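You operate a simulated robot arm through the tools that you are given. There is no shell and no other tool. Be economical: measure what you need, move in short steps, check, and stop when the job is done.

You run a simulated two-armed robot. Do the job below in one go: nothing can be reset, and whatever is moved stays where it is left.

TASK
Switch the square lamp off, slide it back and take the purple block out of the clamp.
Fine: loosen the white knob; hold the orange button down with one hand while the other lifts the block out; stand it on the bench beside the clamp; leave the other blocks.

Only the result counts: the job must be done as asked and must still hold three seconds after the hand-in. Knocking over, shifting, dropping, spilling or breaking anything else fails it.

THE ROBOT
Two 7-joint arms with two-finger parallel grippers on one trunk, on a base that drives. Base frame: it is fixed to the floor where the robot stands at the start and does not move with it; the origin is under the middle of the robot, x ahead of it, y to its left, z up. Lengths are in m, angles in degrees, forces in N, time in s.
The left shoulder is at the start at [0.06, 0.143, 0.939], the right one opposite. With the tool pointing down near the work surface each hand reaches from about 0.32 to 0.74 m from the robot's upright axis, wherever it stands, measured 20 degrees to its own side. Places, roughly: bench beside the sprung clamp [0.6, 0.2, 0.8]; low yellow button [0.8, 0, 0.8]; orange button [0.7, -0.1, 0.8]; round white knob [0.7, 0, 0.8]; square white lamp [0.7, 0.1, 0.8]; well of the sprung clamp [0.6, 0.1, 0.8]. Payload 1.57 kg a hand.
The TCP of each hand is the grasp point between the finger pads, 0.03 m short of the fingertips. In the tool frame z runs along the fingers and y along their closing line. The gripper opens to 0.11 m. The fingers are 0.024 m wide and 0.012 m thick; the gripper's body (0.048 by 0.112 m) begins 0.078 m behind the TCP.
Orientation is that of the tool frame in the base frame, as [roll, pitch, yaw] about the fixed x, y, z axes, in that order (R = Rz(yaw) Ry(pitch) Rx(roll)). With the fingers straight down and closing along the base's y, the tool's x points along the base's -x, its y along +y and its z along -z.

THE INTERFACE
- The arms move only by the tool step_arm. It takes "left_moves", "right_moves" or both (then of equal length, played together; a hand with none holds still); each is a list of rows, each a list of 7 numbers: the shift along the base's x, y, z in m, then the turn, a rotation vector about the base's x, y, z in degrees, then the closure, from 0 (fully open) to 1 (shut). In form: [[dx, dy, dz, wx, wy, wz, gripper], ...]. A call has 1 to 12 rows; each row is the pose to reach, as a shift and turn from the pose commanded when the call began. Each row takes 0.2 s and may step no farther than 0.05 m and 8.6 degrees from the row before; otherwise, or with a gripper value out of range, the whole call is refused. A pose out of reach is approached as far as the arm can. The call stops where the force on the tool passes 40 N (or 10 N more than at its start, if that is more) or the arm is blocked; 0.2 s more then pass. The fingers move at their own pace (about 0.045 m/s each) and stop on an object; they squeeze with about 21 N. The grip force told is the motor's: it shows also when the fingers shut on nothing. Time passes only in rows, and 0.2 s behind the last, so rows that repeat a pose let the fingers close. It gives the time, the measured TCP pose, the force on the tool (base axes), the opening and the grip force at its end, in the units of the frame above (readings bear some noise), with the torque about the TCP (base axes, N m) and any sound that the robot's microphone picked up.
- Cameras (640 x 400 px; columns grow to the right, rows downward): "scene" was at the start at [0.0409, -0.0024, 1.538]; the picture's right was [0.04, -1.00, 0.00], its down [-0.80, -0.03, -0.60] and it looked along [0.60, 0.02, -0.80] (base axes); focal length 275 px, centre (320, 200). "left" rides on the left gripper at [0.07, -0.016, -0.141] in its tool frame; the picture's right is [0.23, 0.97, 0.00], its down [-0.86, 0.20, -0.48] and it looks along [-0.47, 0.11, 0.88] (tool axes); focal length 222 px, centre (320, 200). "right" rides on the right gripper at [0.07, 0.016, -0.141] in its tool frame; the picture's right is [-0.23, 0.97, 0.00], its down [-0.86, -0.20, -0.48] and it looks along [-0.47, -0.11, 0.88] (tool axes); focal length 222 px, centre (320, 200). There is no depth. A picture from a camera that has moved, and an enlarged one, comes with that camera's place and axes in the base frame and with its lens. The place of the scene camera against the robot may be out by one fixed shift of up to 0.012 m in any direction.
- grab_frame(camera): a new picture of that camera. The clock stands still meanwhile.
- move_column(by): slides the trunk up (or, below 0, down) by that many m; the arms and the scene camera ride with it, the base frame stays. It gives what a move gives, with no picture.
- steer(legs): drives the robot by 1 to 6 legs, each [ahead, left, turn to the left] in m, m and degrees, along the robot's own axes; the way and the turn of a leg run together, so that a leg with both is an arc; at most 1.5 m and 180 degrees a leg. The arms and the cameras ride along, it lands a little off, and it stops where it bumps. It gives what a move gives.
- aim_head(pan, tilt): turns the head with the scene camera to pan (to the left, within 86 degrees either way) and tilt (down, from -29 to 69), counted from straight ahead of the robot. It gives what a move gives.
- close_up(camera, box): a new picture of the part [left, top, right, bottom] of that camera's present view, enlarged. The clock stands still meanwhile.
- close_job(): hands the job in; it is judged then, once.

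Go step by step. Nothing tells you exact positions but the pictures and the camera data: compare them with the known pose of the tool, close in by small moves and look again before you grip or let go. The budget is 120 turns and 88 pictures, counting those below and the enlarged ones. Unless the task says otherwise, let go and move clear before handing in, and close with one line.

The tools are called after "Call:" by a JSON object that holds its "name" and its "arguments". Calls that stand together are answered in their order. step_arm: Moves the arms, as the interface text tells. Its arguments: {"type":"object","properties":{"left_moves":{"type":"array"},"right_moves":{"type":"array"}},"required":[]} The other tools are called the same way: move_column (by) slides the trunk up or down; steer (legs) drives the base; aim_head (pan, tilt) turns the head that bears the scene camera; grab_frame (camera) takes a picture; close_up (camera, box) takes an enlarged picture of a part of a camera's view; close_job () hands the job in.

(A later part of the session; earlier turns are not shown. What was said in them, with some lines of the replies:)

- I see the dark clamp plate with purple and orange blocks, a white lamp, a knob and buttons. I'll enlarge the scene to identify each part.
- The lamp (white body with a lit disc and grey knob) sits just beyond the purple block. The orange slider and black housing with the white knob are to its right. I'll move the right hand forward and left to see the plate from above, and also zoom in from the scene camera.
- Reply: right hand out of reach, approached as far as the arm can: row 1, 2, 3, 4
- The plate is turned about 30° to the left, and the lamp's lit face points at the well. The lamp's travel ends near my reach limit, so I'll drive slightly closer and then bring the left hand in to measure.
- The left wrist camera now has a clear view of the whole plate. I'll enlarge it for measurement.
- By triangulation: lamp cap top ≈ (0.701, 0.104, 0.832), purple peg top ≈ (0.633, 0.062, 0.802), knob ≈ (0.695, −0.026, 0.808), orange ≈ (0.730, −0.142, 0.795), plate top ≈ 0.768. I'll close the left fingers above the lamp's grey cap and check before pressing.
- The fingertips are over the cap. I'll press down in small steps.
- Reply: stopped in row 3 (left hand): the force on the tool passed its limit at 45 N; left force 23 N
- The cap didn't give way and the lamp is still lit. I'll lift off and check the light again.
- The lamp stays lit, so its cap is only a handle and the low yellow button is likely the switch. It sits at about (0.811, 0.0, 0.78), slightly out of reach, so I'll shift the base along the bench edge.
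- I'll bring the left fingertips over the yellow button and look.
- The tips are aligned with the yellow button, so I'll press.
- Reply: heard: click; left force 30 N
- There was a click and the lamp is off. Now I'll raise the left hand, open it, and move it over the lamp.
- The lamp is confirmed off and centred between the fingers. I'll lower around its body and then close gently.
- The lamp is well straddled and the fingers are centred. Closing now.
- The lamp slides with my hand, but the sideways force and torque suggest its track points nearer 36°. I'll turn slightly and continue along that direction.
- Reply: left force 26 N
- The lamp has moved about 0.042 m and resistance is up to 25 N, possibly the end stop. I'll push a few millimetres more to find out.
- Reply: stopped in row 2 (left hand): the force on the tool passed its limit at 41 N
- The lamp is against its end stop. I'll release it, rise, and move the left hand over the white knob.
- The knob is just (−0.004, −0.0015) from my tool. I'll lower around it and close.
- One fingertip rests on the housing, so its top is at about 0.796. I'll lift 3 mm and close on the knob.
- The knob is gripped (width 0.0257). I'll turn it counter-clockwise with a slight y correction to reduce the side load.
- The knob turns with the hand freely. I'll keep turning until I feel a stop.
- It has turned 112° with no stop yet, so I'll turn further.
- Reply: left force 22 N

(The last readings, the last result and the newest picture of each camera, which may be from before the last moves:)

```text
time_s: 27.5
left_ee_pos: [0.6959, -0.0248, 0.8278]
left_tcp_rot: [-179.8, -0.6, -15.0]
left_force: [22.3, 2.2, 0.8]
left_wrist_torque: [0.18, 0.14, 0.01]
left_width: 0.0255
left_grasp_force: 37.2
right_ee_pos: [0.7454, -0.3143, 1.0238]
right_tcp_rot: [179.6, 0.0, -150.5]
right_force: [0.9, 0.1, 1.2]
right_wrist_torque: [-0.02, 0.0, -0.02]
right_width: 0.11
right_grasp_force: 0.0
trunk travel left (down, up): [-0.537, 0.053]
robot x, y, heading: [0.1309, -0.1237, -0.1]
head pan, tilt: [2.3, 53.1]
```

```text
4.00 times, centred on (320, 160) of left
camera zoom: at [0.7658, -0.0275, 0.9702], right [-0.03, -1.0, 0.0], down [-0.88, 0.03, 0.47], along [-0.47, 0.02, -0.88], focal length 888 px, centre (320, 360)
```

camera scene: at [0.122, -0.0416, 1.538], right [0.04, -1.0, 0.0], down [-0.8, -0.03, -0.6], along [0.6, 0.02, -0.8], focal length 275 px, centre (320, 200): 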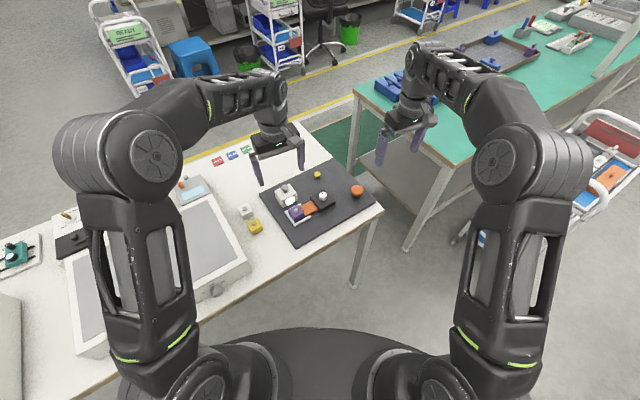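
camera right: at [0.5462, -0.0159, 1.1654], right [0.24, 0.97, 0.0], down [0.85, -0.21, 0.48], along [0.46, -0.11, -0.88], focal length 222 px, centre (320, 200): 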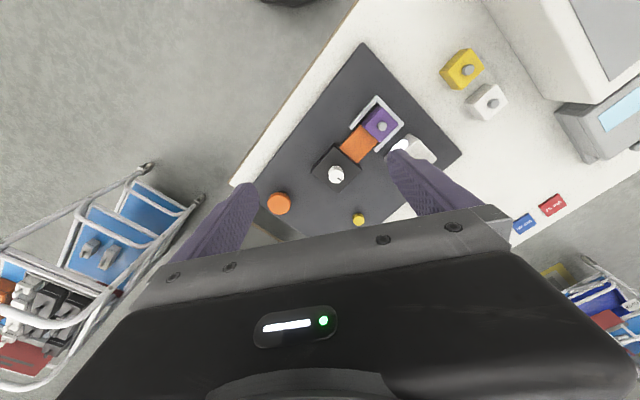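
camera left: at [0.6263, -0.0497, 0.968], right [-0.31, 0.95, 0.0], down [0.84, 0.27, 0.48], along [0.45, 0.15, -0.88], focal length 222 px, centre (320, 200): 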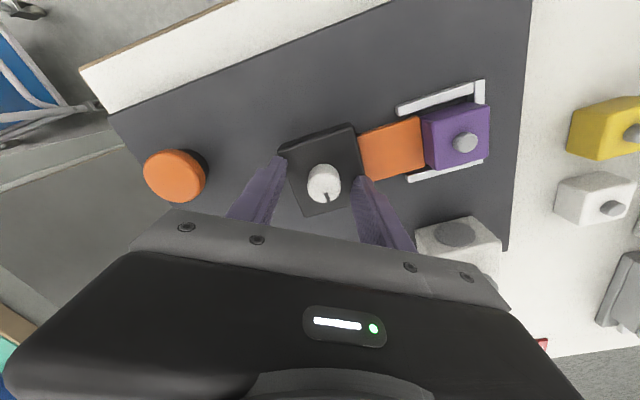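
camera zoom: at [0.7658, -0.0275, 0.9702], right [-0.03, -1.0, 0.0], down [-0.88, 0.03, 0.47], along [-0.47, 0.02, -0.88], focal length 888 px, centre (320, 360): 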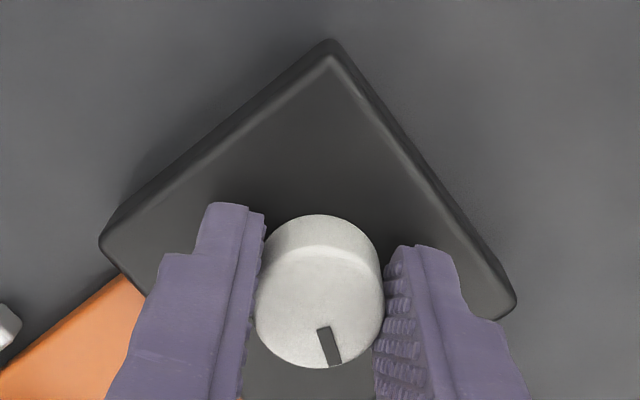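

The knob has now turned 160° with the hand. I'll release it, rise, and bring the left hand above the purple block with fingers closing across the rails (yaw −55°).

Call:
{"name": "step_arm", "arguments": {"left_moves": [[0, 0, 0, 0, 0, 0, 0.5], [0, 0, 0, 0, 0, 0, 0.5], [0, 0, 0, 0, 0, 0, 0.5], [0, 0, 0.03, 0, 0, 0, 0.5], [0, 0.01, 0.07, 0, 0, -8, 0.5], [-0.02, 0.035, 0.09, 0, 0, -16, 0.5], [-0.045, 0.065, 0.09, 0, 0, -24, 0.5], [-0.06, 0.085, 0.09, 0, 0, -32, 0.5], [-0.06, 0.086, 0.09, 0, 0, -40, 0.5], [-0.06, 0.086, 0.09, 0, 0, -40, 0.5]]}}

Call:
{"name": "grab_frame", "arguments": {"camera": "left"}}

Call:
{"name": "close_up", "arguments": {"camera": "scene", "box": [220, 130, 380, 230]}}

```text
time_s: 29.7
left_ee_pos: [0.6335, 0.0601, 0.9192]
left_tcp_rot: [-179.9, -0.3, -55.2]
left_force: [-0.1, 0.0, 0.3]
left_wrist_torque: [0.02, 0.0, 0.04]
left_width: 0.055
left_grasp_force: 0.1
right_ee_pos: [0.7436, -0.3149, 1.0242]
right_tcp_rot: [179.7, 0.0, -150.5]
right_force: [-0.4, 0.6, 0.4]
right_wrist_torque: [-0.01, -0.03, 0.01]
right_width: 0.1101
right_grasp_force: 0.0
trunk travel left (down, up): [-0.537, 0.053]
robot x, y, heading: [0.1321, -0.1264, -0.3]
head pan, tilt: [2.3, 53.1]
```

```text
53 pictures are left
camera left: at [0.6846, 0.0122, 1.0613], right [-0.67, -0.74, 0.0], down [-0.65, 0.59, 0.47], along [-0.35, 0.32, -0.88], focal length 222 px, centre (320, 200)
```

left: 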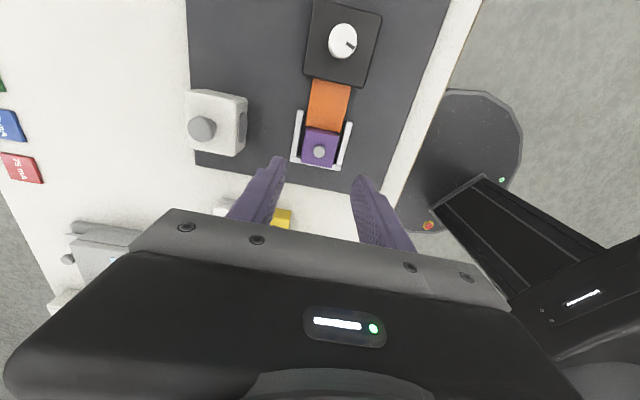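

```text
4.00 times, centred on (300, 180) of scene
camera zoom: at [0.1719, -0.128, 1.538], right [0.04, -1.0, 0.0], down [-0.8, -0.03, -0.6], along [0.6, 0.02, -0.8], focal length 1101 px, centre (400, 280)
```

zoom: 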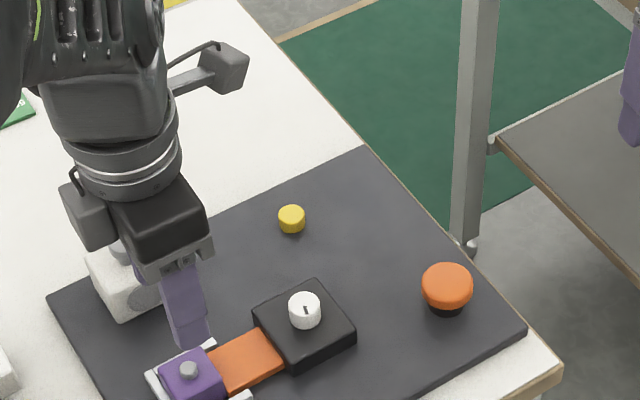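

The knob's mark shows it has rotated. Now I'll bring the closed right fingers above the orange button.

Call:
{"name": "step_arm", "arguments": {"right_moves": [[0, 0.035, -0.02, 0, 0, 0, 1], [-0.004, 0.075, -0.04, 0, 0, 0, 1], [-0.008, 0.115, -0.06, 0, 0, 0, 1], [-0.012, 0.15, -0.08, 0, 0, 0, 1], [-0.0136, 0.172, -0.11, 0, 0, 0, 1], [-0.0136, 0.172, -0.14, 0, 0, 0, 1], [-0.0136, 0.172, -0.15, 0, 0, 0, 1], [-0.0136, 0.172, -0.15, 0, 0, 0, 1]]}}

Call:
{"name": "grab_frame", "arguments": {"camera": "right"}}

Call:
{"name": "close_up", "arguments": {"camera": "scene", "box": [220, 130, 380, 230]}}

```text
time_s: 31.5
left_ee_pos: [0.6328, 0.0607, 0.9185]
left_tcp_rot: [-179.9, -0.3, -55.1]
left_force: [-0.3, 0.4, 0.3]
left_wrist_torque: [0.0, 0.02, -0.01]
left_width: 0.0548
left_grasp_force: 0.0
right_ee_pos: [0.7295, -0.1404, 0.8746]
right_tcp_rot: [179.7, 0.1, -150.5]
right_force: [0.4, -0.5, -0.1]
right_wrist_torque: [0.0, 0.01, 0.01]
right_width: 0.0
right_grasp_force: 20.6
trunk travel left (down, up): [-0.537, 0.053]
robot x, y, heading: [0.1335, -0.127, 0.0]
head pan, tilt: [2.3, 53.1]
```

```text
51 pictures are left
camera right: at [0.6609, -0.162, 1.0159], right [-0.28, 0.96, 0.01], down [0.84, 0.24, 0.48], along [0.46, 0.14, -0.88], focal length 222 px, centre (320, 200)
```

right: 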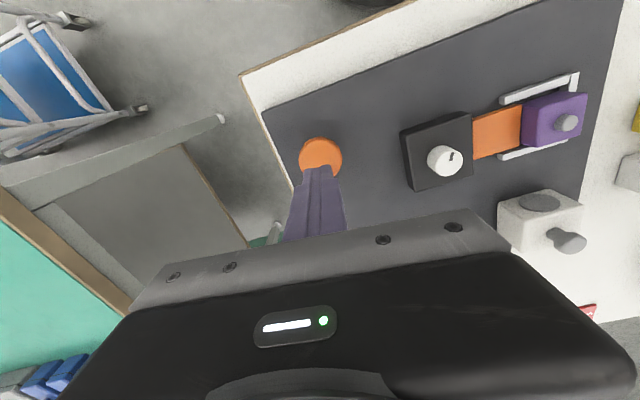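

```text
4.00 times, centred on (300, 180) of scene
camera zoom: at [0.172, -0.128, 1.538], right [0.04, -1.0, 0.0], down [-0.8, -0.03, -0.6], along [0.6, 0.02, -0.8], focal length 1101 px, centre (400, 280)
```

zoom: 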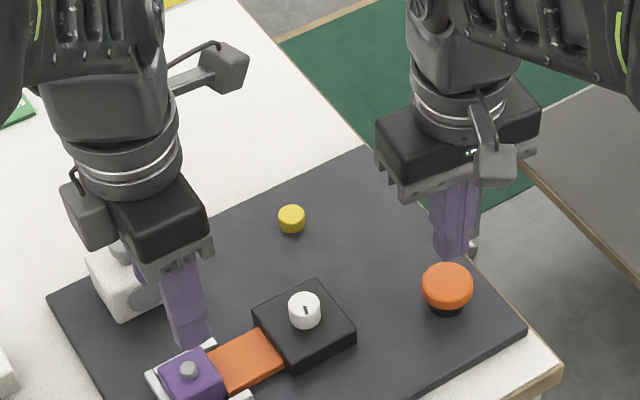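

The right tip needs a (−0.004, −0.001) shift to be over the orange button, and the left hand is directly above the purple block. I'll lower the left hand partway and look at the rails and block.

Call:
{"name": "step_arm", "arguments": {"left_moves": [[0, 0, -0.025, 0, 0, 0, 0.45], [0, 0.0005, -0.05, 0, 0, 0, 0.45], [0, 0.0005, -0.065, 0, 0, 0, 0.45], [0, 0.0005, -0.065, 0, 0, 0, 0.45]]}}

Call:
{"name": "close_up", "arguments": {"camera": "left", "box": [220, 60, 420, 185]}}

Call:
{"name": "close_up", "arguments": {"camera": "right", "box": [440, 40, 640, 165]}}

```text
time_s: 32.5
left_ee_pos: [0.633, 0.0603, 0.8531]
left_tcp_rot: [-179.9, -0.3, -55.3]
left_force: [0.3, 0.2, -0.1]
left_wrist_torque: [0.01, 0.0, -0.03]
left_width: 0.0608
left_grasp_force: 0.0
right_ee_pos: [0.7303, -0.1408, 0.874]
right_tcp_rot: [179.7, 0.0, -150.5]
right_force: [0.7, -1.1, 0.6]
right_wrist_torque: [0.0, 0.02, -0.01]
right_width: 0.0
right_grasp_force: 21.4
trunk travel left (down, up): [-0.537, 0.053]
robot x, y, heading: [0.1285, -0.1237, -0.0]
head pan, tilt: [2.3, 53.1]
```

```text
3.20 times, centred on (320, 122) of left
camera zoom: at [0.6849, 0.0126, 0.9958], right [-0.67, -0.74, 0.0], down [-0.65, 0.59, 0.47], along [-0.35, 0.32, -0.88], focal length 711 px, centre (320, 448)
```

zoom: 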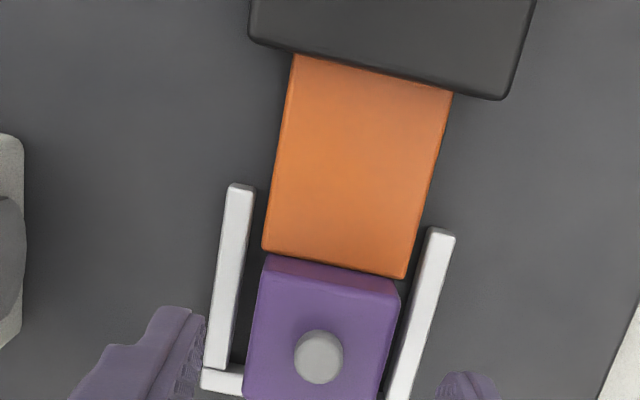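

```text
3.20 times, centred on (540, 102) of right
camera zoom: at [0.6609, -0.1619, 1.0164], right [-0.28, 0.96, 0.01], down [0.84, 0.24, 0.48], along [0.46, 0.14, -0.88], focal length 711 px, centre (-384, 512)
```

zoom: 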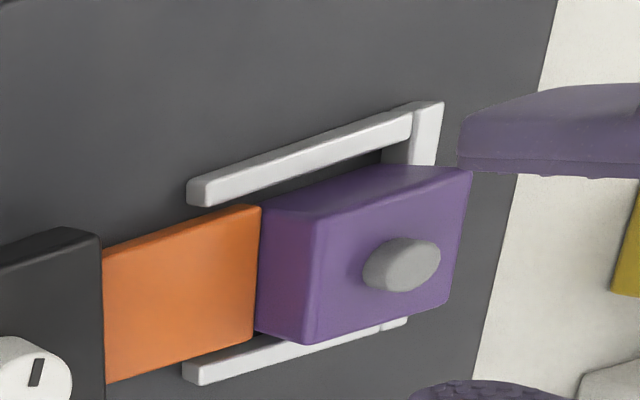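

The block is about 0.040 m wide and stands above the low rails. I'll lower the tips to just above the rails, watching force.

Call:
{"name": "step_arm", "arguments": {"left_moves": [[0, 0.0005, -0.015, 0, 0, 0, 0.45], [0, 0.0005, -0.025, 0, 0, 0, 0.45], [0, 0.0005, -0.03, 0, 0, 0, 0.45], [0, 0.0005, -0.03, 0, 0, 0, 0.45]], "right_moves": [[-0.002, -0.0005, -0.01, 0, 0, 0, 1], [-0.0045, -0.001, -0.02, 0, 0, 0, 1], [-0.0045, -0.001, -0.03, 0, 0, 0, 1], [-0.0045, -0.001, -0.03, 0, 0, 0, 1]]}}

Call:
{"name": "close_up", "arguments": {"camera": "left", "box": [220, 60, 420, 185]}}

Call:
{"name": "close_up", "arguments": {"camera": "right", "box": [440, 40, 640, 165]}}

```text
time_s: 33.5
left_ee_pos: [0.632, 0.0611, 0.8231]
left_tcp_rot: [-179.9, -0.4, -55.3]
left_force: [0.2, -0.7, -0.2]
left_wrist_torque: [-0.01, -0.04, 0.0]
left_width: 0.0604
left_grasp_force: 0.0
right_ee_pos: [0.7247, -0.1426, 0.8447]
right_tcp_rot: [179.7, -0.1, -150.5]
right_force: [-0.7, -0.4, 0.4]
right_wrist_torque: [-0.01, 0.01, 0.02]
right_width: 0.0001
right_grasp_force: 20.9
trunk travel left (down, up): [-0.537, 0.053]
robot x, y, heading: [0.1271, -0.1272, -0.1]
head pan, tilt: [2.3, 53.1]
```

```text
3.20 times, centred on (320, 122) of left
camera zoom: at [0.6853, 0.0132, 0.9658], right [-0.67, -0.74, 0.0], down [-0.65, 0.59, 0.47], along [-0.35, 0.32, -0.88], focal length 711 px, centre (320, 448)
```

zoom: 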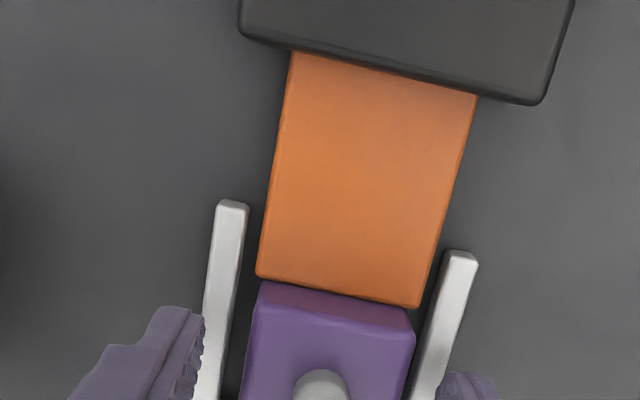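

```text
3.20 times, centred on (540, 102) of right
camera zoom: at [0.6561, -0.1639, 0.9861], right [-0.28, 0.96, 0.01], down [0.84, 0.24, 0.48], along [0.46, 0.14, -0.88], focal length 711 px, centre (-384, 512)
```

zoom: 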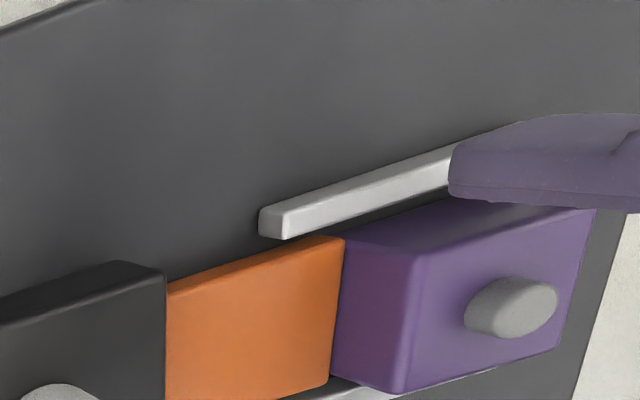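

The tips are beside the block just above the rails with no contact. I'll close the left fingers on the block.

Call:
{"name": "step_arm", "arguments": {"left_moves": [[0, 0, -0.002, 0, 0, 0, 0.7], [0, 0, -0.002, 0, 0, 0, 1], [0, 0, -0.002, 0, 0, 0, 1], [0, 0, -0.002, 0, 0, 0, 1]]}}

Call:
{"name": "close_up", "arguments": {"camera": "left", "box": [220, 60, 420, 185]}}

Call:
{"name": "close_up", "arguments": {"camera": "right", "box": [440, 40, 640, 165]}}

```text
time_s: 34.5
left_ee_pos: [0.6327, 0.0604, 0.8215]
left_tcp_rot: [-179.9, -0.2, -55.1]
left_force: [-1.9, -2.2, 0.1]
left_wrist_torque: [-0.08, 0.09, 0.23]
left_width: 0.0395
left_grasp_force: 20.9
right_ee_pos: [0.7255, -0.1429, 0.845]
right_tcp_rot: [179.6, -0.1, -150.6]
right_force: [-1.0, -0.3, 0.3]
right_wrist_torque: [-0.01, 0.02, 0.0]
right_width: 0.0002
right_grasp_force: 21.1
trunk travel left (down, up): [-0.537, 0.053]
robot x, y, heading: [0.1311, -0.1251, 0.1]
head pan, tilt: [2.3, 53.1]
```

```text
3.20 times, centred on (320, 122) of left
camera zoom: at [0.6849, 0.0132, 0.9636], right [-0.67, -0.74, 0.0], down [-0.65, 0.59, 0.47], along [-0.35, 0.32, -0.88], focal length 711 px, centre (320, 448)
```

zoom: 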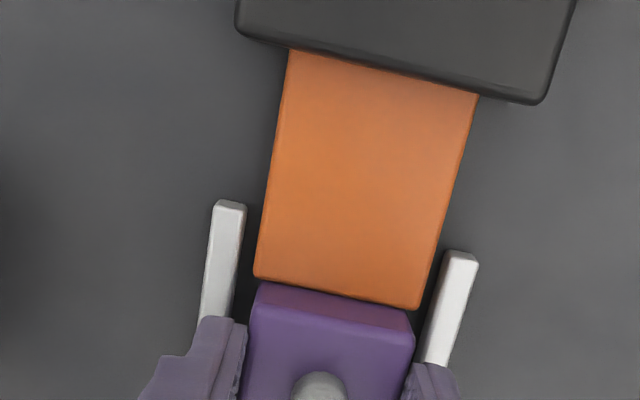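

```text
3.20 times, centred on (540, 102) of right
camera zoom: at [0.656, -0.1641, 0.9864], right [-0.28, 0.96, 0.01], down [0.84, 0.24, 0.48], along [0.46, 0.14, -0.88], focal length 711 px, centre (-384, 512)
```

zoom: 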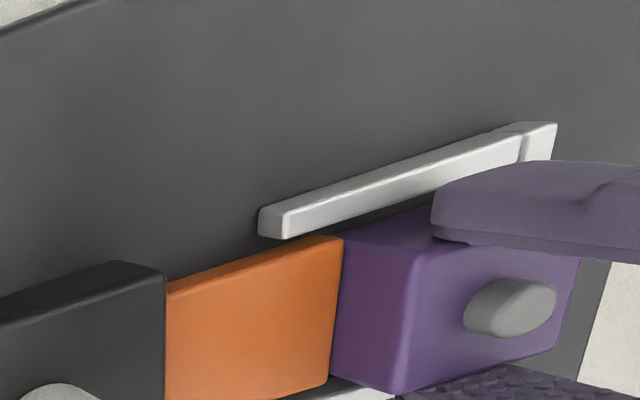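

The block is gripped at 0.0395 m width. Now the right hand presses the orange button in small steps.

Call:
{"name": "step_arm", "arguments": {"right_moves": [[0, 0, -0.008, 0, 0, 0, 1], [0, 0, -0.014, 0, 0, 0, 1], [0, 0, -0.018, 0, 0, 0, 1], [0, 0, -0.021, 0, 0, 0, 1], [0, 0, -0.024, 0, 0, 0, 1]]}}

Call:
{"name": "grab_frame", "arguments": {"camera": "right"}}

```text
time_s: 35.7
left_ee_pos: [0.6311, 0.0606, 0.8227]
left_tcp_rot: [-179.7, -0.5, -55.2]
left_force: [3.7, -3.4, -0.5]
left_wrist_torque: [-0.18, -0.19, 0.04]
left_width: 0.0393
left_grasp_force: 20.5
right_ee_pos: [0.7252, -0.1434, 0.8247]
right_tcp_rot: [179.7, 0.3, -150.5]
right_force: [-11.2, -3.8, 25.6]
right_wrist_torque: [-0.15, 0.39, 0.02]
right_width: 0.0002
right_grasp_force: 21.1
trunk travel left (down, up): [-0.537, 0.053]
robot x, y, heading: [0.1296, -0.1256, 0.1]
head pan, tilt: [2.3, 53.1]
```

```text
43 pictures are left
camera right: at [0.6557, -0.1641, 0.9649], right [-0.28, 0.96, 0.01], down [0.84, 0.24, 0.48], along [0.46, 0.14, -0.88], focal length 222 px, centre (320, 200)
```

right: 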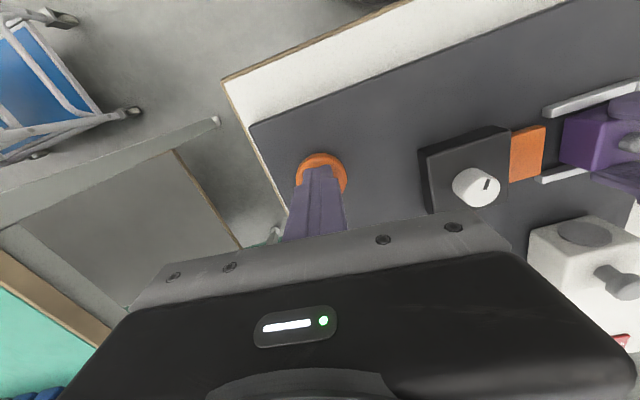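

The orange jaw has drawn back, freeing the block. I'll lift it out with the left hand while the right keeps the button down.

Call:
{"name": "step_arm", "arguments": {"left_moves": [[0, 0, 0.01, 0, 0, 0, 1], [0, 0, 0.025, 0, 0, 0, 1], [0, 0, 0.045, 0, 0, 0, 1], [0, 0, 0.065, 0, 0, 0, 1], [0, 0, 0.085, 0, 0, 0, 1], [0, 0, 0.085, 0, 0, 0, 1]]}}

Call:
{"name": "grab_frame", "arguments": {"camera": "left"}}

Call:
{"name": "close_up", "arguments": {"camera": "scene", "box": [160, 130, 400, 280]}}

```text
time_s: 37.1
left_ee_pos: [0.6301, 0.0635, 0.9096]
left_tcp_rot: [-179.7, -0.4, -55.1]
left_force: [0.4, -1.0, -1.1]
left_wrist_torque: [0.03, 0.0, -0.01]
left_width: 0.0392
left_grasp_force: 20.7
right_ee_pos: [0.7252, -0.1428, 0.8234]
right_tcp_rot: [179.8, 0.4, -150.5]
right_force: [-5.9, -4.9, 36.3]
right_wrist_torque: [-0.24, 0.26, 0.03]
right_width: 0.0
right_grasp_force: 21.1
trunk travel left (down, up): [-0.537, 0.053]
robot x, y, heading: [0.1317, -0.1272, 0.0]
head pan, tilt: [2.3, 53.1]
```

```text
42 pictures are left
camera left: at [0.6823, 0.0151, 1.0516], right [-0.67, -0.74, 0.0], down [-0.66, 0.59, 0.47], along [-0.35, 0.32, -0.88], focal length 222 px, centre (320, 200)
```

left: 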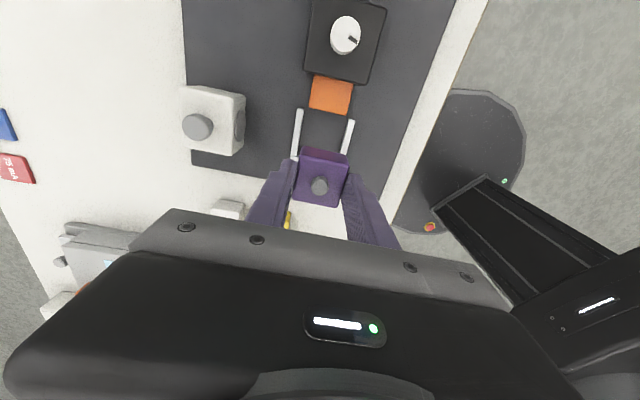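

```text
2.67 times, centred on (280, 205) of scene
camera zoom: at [0.168, -0.1283, 1.5383], right [0.04, -1.0, 0.0], down [-0.8, -0.03, -0.6], along [0.6, 0.02, -0.8], focal length 734 px, centre (427, 187)
```

zoom: 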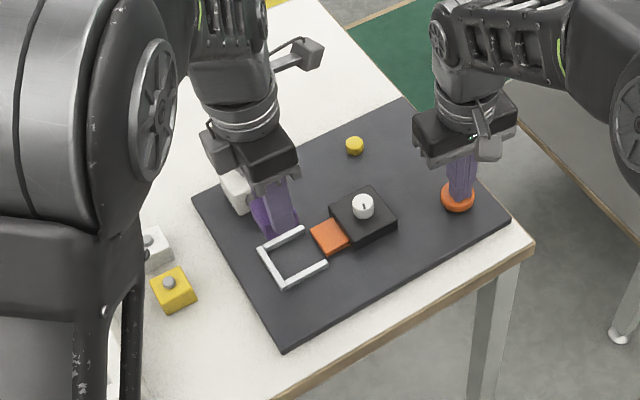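

The block is out of the well. The free spot on the bench is about (0.525, 0.122), between the plate, the bench edge and the yellow block. I'll move there at height and ease the right hand off the button.

Call:
{"name": "step_arm", "arguments": {"left_moves": [[-0.03, 0.0165, 0, 0, 0, 0, 1], [-0.06, 0.033, 0, 0, 0, 0, 1], [-0.085, 0.047, 0, 0, 0, 0, 1], [-0.105, 0.0585, 0, 0, 0, 0, 1], [-0.105, 0.0585, 0, 0, 0, 0, 1]], "right_moves": [[0, 0, 0.005, 0, 0, 0, 1], [0, 0, 0.015, 0, 0, 0, 1], [0, 0, 0.04, 0, 0, 0, 1], [0, 0, 0.08, 0, 0, 0, 1], [0, 0, 0.1, 0, 0, 0, 1]]}}

Call:
{"name": "grab_frame", "arguments": {"camera": "left"}}

Call:
{"name": "close_up", "arguments": {"camera": "scene", "box": [160, 130, 400, 280]}}

```text
time_s: 38.3
left_ee_pos: [0.5282, 0.1217, 0.9068]
left_tcp_rot: [-179.9, -0.3, -55.2]
left_force: [-1.1, 0.1, -1.1]
left_wrist_torque: [-0.04, -0.04, 0.01]
left_width: 0.039
left_grasp_force: 21.2
right_ee_pos: [0.7267, -0.1449, 0.9192]
right_tcp_rot: [179.7, 0.0, -150.6]
right_force: [0.6, 0.1, -1.1]
right_wrist_torque: [-0.02, 0.01, -0.04]
right_width: 0.0003
right_grasp_force: 21.1
trunk travel left (down, up): [-0.537, 0.053]
robot x, y, heading: [0.1332, -0.1262, -0.1]
head pan, tilt: [2.3, 53.1]
```

```text
40 pictures are left
camera left: at [0.5799, 0.0744, 1.0483], right [-0.67, -0.74, 0.0], down [-0.65, 0.59, 0.47], along [-0.35, 0.32, -0.88], focal length 222 px, centre (320, 200)
```

left: 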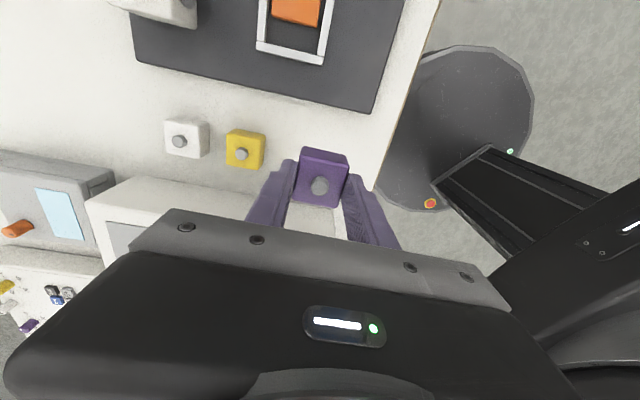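

```text
2.67 times, centred on (280, 205) of scene
camera zoom: at [0.1724, -0.1281, 1.5379], right [0.04, -1.0, 0.0], down [-0.8, -0.03, -0.6], along [0.6, 0.02, -0.8], focal length 734 px, centre (427, 187)
```

zoom: 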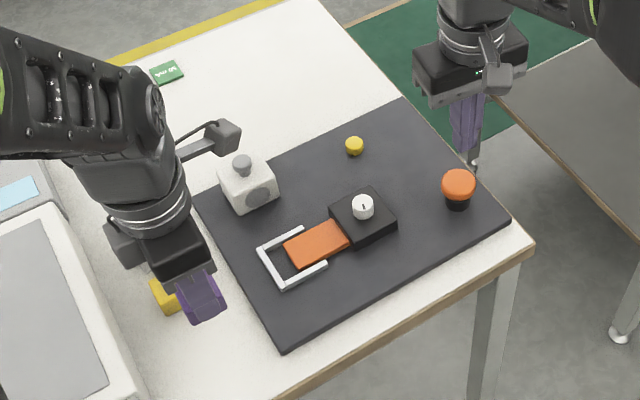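

The lamp is still back and off, and the spot is clear. I'll lower the block gradually.

Call:
{"name": "step_arm", "arguments": {"left_moves": [[0, 0, -0.03, 0, 0, 0, 1], [0, 0, -0.06, 0, 0, 0, 1], [0, 0, -0.075, 0, 0, 0, 1], [0, 0, -0.083, 0, 0, 0, 1], [0, 0, -0.086, 0, 0, 0, 1], [0, 0, -0.086, 0, 0, 0, 1]]}}

Call:
{"name": "grab_frame", "arguments": {"camera": "left"}}

Call:
{"name": "close_up", "arguments": {"camera": "scene", "box": [180, 180, 300, 255]}}

```text
time_s: 39.7
left_ee_pos: [0.5276, 0.1217, 0.8187]
left_tcp_rot: [-179.9, -0.3, -55.2]
left_force: [-0.2, 0.5, -0.3]
left_wrist_torque: [-0.04, 0.0, -0.05]
left_width: 0.0394
left_grasp_force: 21.1
right_ee_pos: [0.7274, -0.1451, 0.9183]
right_tcp_rot: [179.7, 0.0, -150.4]
right_force: [-0.5, -0.7, 0.2]
right_wrist_torque: [0.01, 0.02, -0.01]
right_width: 0.0001
right_grasp_force: 20.5
trunk travel left (down, up): [-0.537, 0.053]
robot x, y, heading: [0.1316, -0.1249, -0.2]
head pan, tilt: [2.3, 53.1]
```

```text
38 pictures are left
camera left: at [0.5806, 0.0724, 0.9614], right [-0.67, -0.74, 0.0], down [-0.65, 0.59, 0.47], along [-0.35, 0.32, -0.88], focal length 222 px, centre (320, 200)
```

left: 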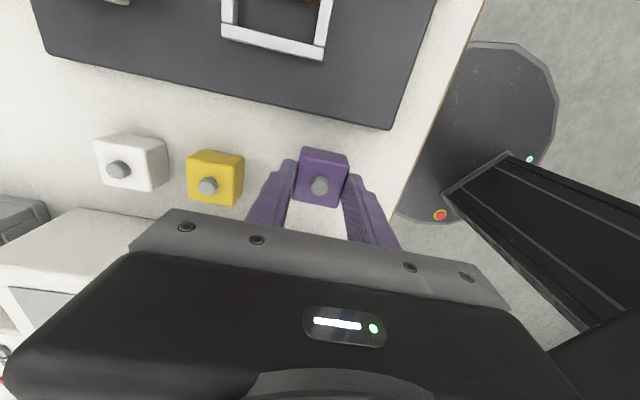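

```text
5.33 times, centred on (240, 218) of scene
camera zoom: at [0.172, -0.1279, 1.538], right [0.04, -1.0, 0.0], down [-0.8, -0.03, -0.6], along [0.6, 0.02, -0.8], focal length 1468 px, centre (747, 107)
```

zoom: 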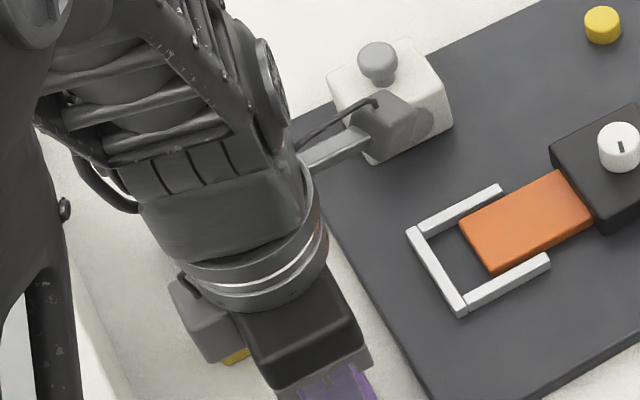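

No contact yet; I'll continue down in 2 mm steps.

Call:
{"name": "step_arm", "arguments": {"left_moves": [[0, 0, -0.002, 0, 0, 0, 1], [0, 0, -0.004, 0, 0, 0, 1], [0, 0, -0.006, 0, 0, 0, 1], [0, 0, -0.006, 0, 0, 0, 1]]}}

```text
time_s: 40.7
left_ee_pos: [0.527, 0.1202, 0.8138]
left_tcp_rot: [-179.9, -0.2, -55.1]
left_force: [0.1, -0.7, -1.5]
left_wrist_torque: [0.0, 0.0, 0.0]
left_width: 0.0393
left_grasp_force: 21.3
right_ee_pos: [0.7258, -0.1451, 0.9191]
right_tcp_rot: [179.7, 0.0, -150.5]
right_force: [-1.0, 0.9, -0.1]
right_wrist_torque: [0.0, 0.01, -0.02]
right_width: 0.0002
right_grasp_force: 21.3
trunk travel left (down, up): [-0.537, 0.053]
robot x, y, heading: [0.1312, -0.1218, -0.0]
head pan, tilt: [2.3, 53.1]
```

Call:
{"name": "step_arm", "arguments": {"left_moves": [[0, 0, -0.002, 0, 0, 0, 1], [0, 0, -0.003, 0, 0, 0, 1], [0, 0, -0.003, 0, 0, 0, 1]]}}

Call:
{"name": "step_arm", "arguments": {"left_moves": [[0, 0, -0.0015, 0, 0, 0, 1], [0, 0, -0.0025, 0, 0, 0, 1], [0, 0, -0.0025, 0, 0, 0, 1]]}}

```text
time_s: 41.5
left_ee_pos: [0.5276, 0.1203, 0.811]
left_tcp_rot: [-179.9, -0.3, -55.0]
left_force: [0.1, -0.6, -1.0]
left_wrist_torque: [0.0, 0.0, -0.01]
left_width: 0.0394
left_grasp_force: 20.8
right_ee_pos: [0.7266, -0.1432, 0.9197]
right_tcp_rot: [179.6, 0.1, -150.5]
right_force: [-0.1, 0.2, 0.5]
right_wrist_torque: [0.01, -0.02, 0.01]
right_width: 0.0
right_grasp_force: 20.7
trunk travel left (down, up): [-0.537, 0.053]
robot x, y, heading: [0.1304, -0.1238, -0.1]
head pan, tilt: [2.3, 53.1]
```

```text
time_s: 42.3
left_ee_pos: [0.5274, 0.1206, 0.808]
left_tcp_rot: [-179.9, -0.3, -55.2]
left_force: [0.8, -0.6, -1.0]
left_wrist_torque: [0.0, -0.03, 0.0]
left_width: 0.0392
left_grasp_force: 21.3
right_ee_pos: [0.7261, -0.1449, 0.9189]
right_tcp_rot: [179.7, 0.0, -150.5]
right_force: [0.3, 0.0, 0.3]
right_wrist_torque: [-0.02, 0.01, 0.05]
right_width: 0.0001
right_grasp_force: 20.8
trunk travel left (down, up): [-0.537, 0.053]
robot x, y, heading: [0.1323, -0.1276, 0.1]
head pan, tilt: [2.3, 53.1]
```

Still no contact, so I'll keep easing down.

Call:
{"name": "step_arm", "arguments": {"left_moves": [[0, 0, -0.0015, 0, 0, 0, 1], [0, 0, -0.003, 0, 0, 0, 1], [0, 0, -0.003, 0, 0, 0, 1]]}}

Call:
{"name": "grab_frame", "arguments": {"camera": "right"}}

```text
time_s: 43.1
left_ee_pos: [0.5281, 0.1205, 0.8058]
left_tcp_rot: [-179.8, -0.4, -55.1]
left_force: [0.0, 2.2, 15.3]
left_wrist_torque: [0.12, 0.24, 0.02]
left_width: 0.0393
left_grasp_force: 20.5
right_ee_pos: [0.7268, -0.1442, 0.9205]
right_tcp_rot: [179.7, 0.1, -150.5]
right_force: [0.2, 0.9, 0.7]
right_wrist_torque: [-0.01, -0.02, 0.04]
right_width: 0.0
right_grasp_force: 20.9
trunk travel left (down, up): [-0.537, 0.053]
robot x, y, heading: [0.1324, -0.1223, 0.1]
head pan, tilt: [2.3, 53.1]
```

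```text
36 pictures are left
camera right: at [0.657, -0.1654, 1.0618], right [-0.28, 0.96, 0.01], down [0.84, 0.24, 0.48], along [0.46, 0.14, -0.88], focal length 222 px, centre (320, 200)
```

right: 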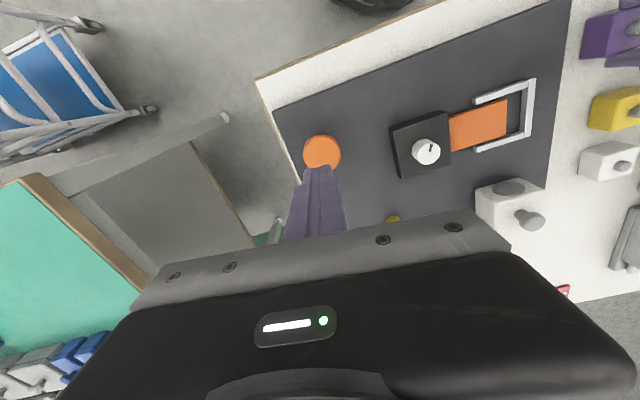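

The block is on the bench (15 N contact). I'll open just enough to free it, then rise straight up.

Call:
{"name": "step_arm", "arguments": {"left_moves": [[0, 0, 0.001, 0, 0, 0, 0.55], [0, 0, 0.001, 0, 0, 0, 0.5], [0, 0, 0.001, 0, 0, 0, 0.48], [0, 0, 0.001, 0, 0, 0, 0.48], [0, 0, 0.02, 0, 0, 0, 0.48], [0, 0, 0.05, 0, 0, 0, 0.48], [0, 0, 0.09, 0, 0, 0, 0.48], [0, 0, 0.13, 0, 0, 0, 0.48], [0, 0, 0.16, 0, 0, 0, 0.48]]}}

Call:
{"name": "grab_frame", "arguments": {"camera": "left"}}

Call:
{"name": "close_up", "arguments": {"camera": "scene", "box": [160, 130, 400, 280]}}

```text
time_s: 45.1
left_ee_pos: [0.5273, 0.1216, 0.9681]
left_tcp_rot: [-179.8, -0.3, -55.1]
left_force: [0.0, 0.2, 0.2]
left_wrist_torque: [-0.02, -0.02, 0.03]
left_width: 0.0571
left_grasp_force: 0.1
right_ee_pos: [0.7263, -0.144, 0.9195]
right_tcp_rot: [179.8, 0.1, -150.5]
right_force: [-0.2, -0.6, -0.1]
right_wrist_torque: [-0.01, -0.02, 0.05]
right_width: 0.0001
right_grasp_force: 20.8
trunk travel left (down, up): [-0.537, 0.053]
robot x, y, heading: [0.1302, -0.1224, -0.2]
head pan, tilt: [2.3, 53.1]
```

```text
35 pictures are left
camera left: at [0.5797, 0.0729, 1.11], right [-0.67, -0.74, 0.0], down [-0.65, 0.59, 0.47], along [-0.35, 0.32, -0.88], focal length 222 px, centre (320, 200)
```

left: 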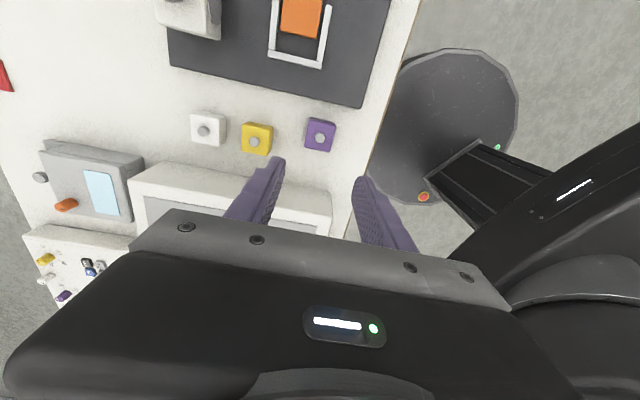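

```text
2.67 times, centred on (280, 205) of scene
camera zoom: at [0.1716, -0.1282, 1.538], right [0.04, -1.0, 0.0], down [-0.8, -0.03, -0.6], along [0.6, 0.02, -0.8], focal length 734 px, centre (427, 187)
```

zoom: 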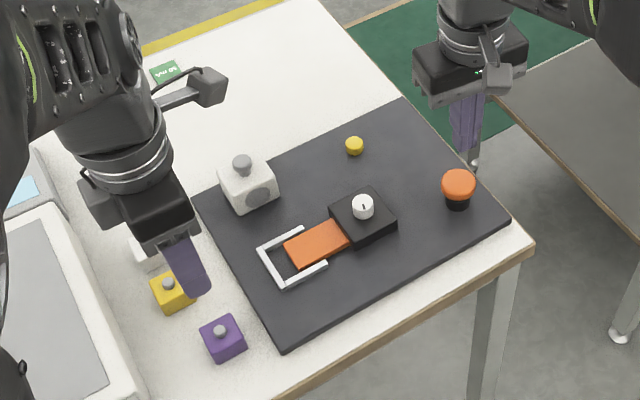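

The purple block stands upright on the bench beside the clamp. The lamp is off and at its back stop, the knob is loosened, and the other blocks are where they were. Both hands are clear, so I'm handing in.

Call:
{"name": "close_job", "arguments": {}}

```text
The job is handed in.
```

The job is handed in. The lamp is off and slid back to its stop, and the purple block is out of the clamp, standing on the bench beside it.
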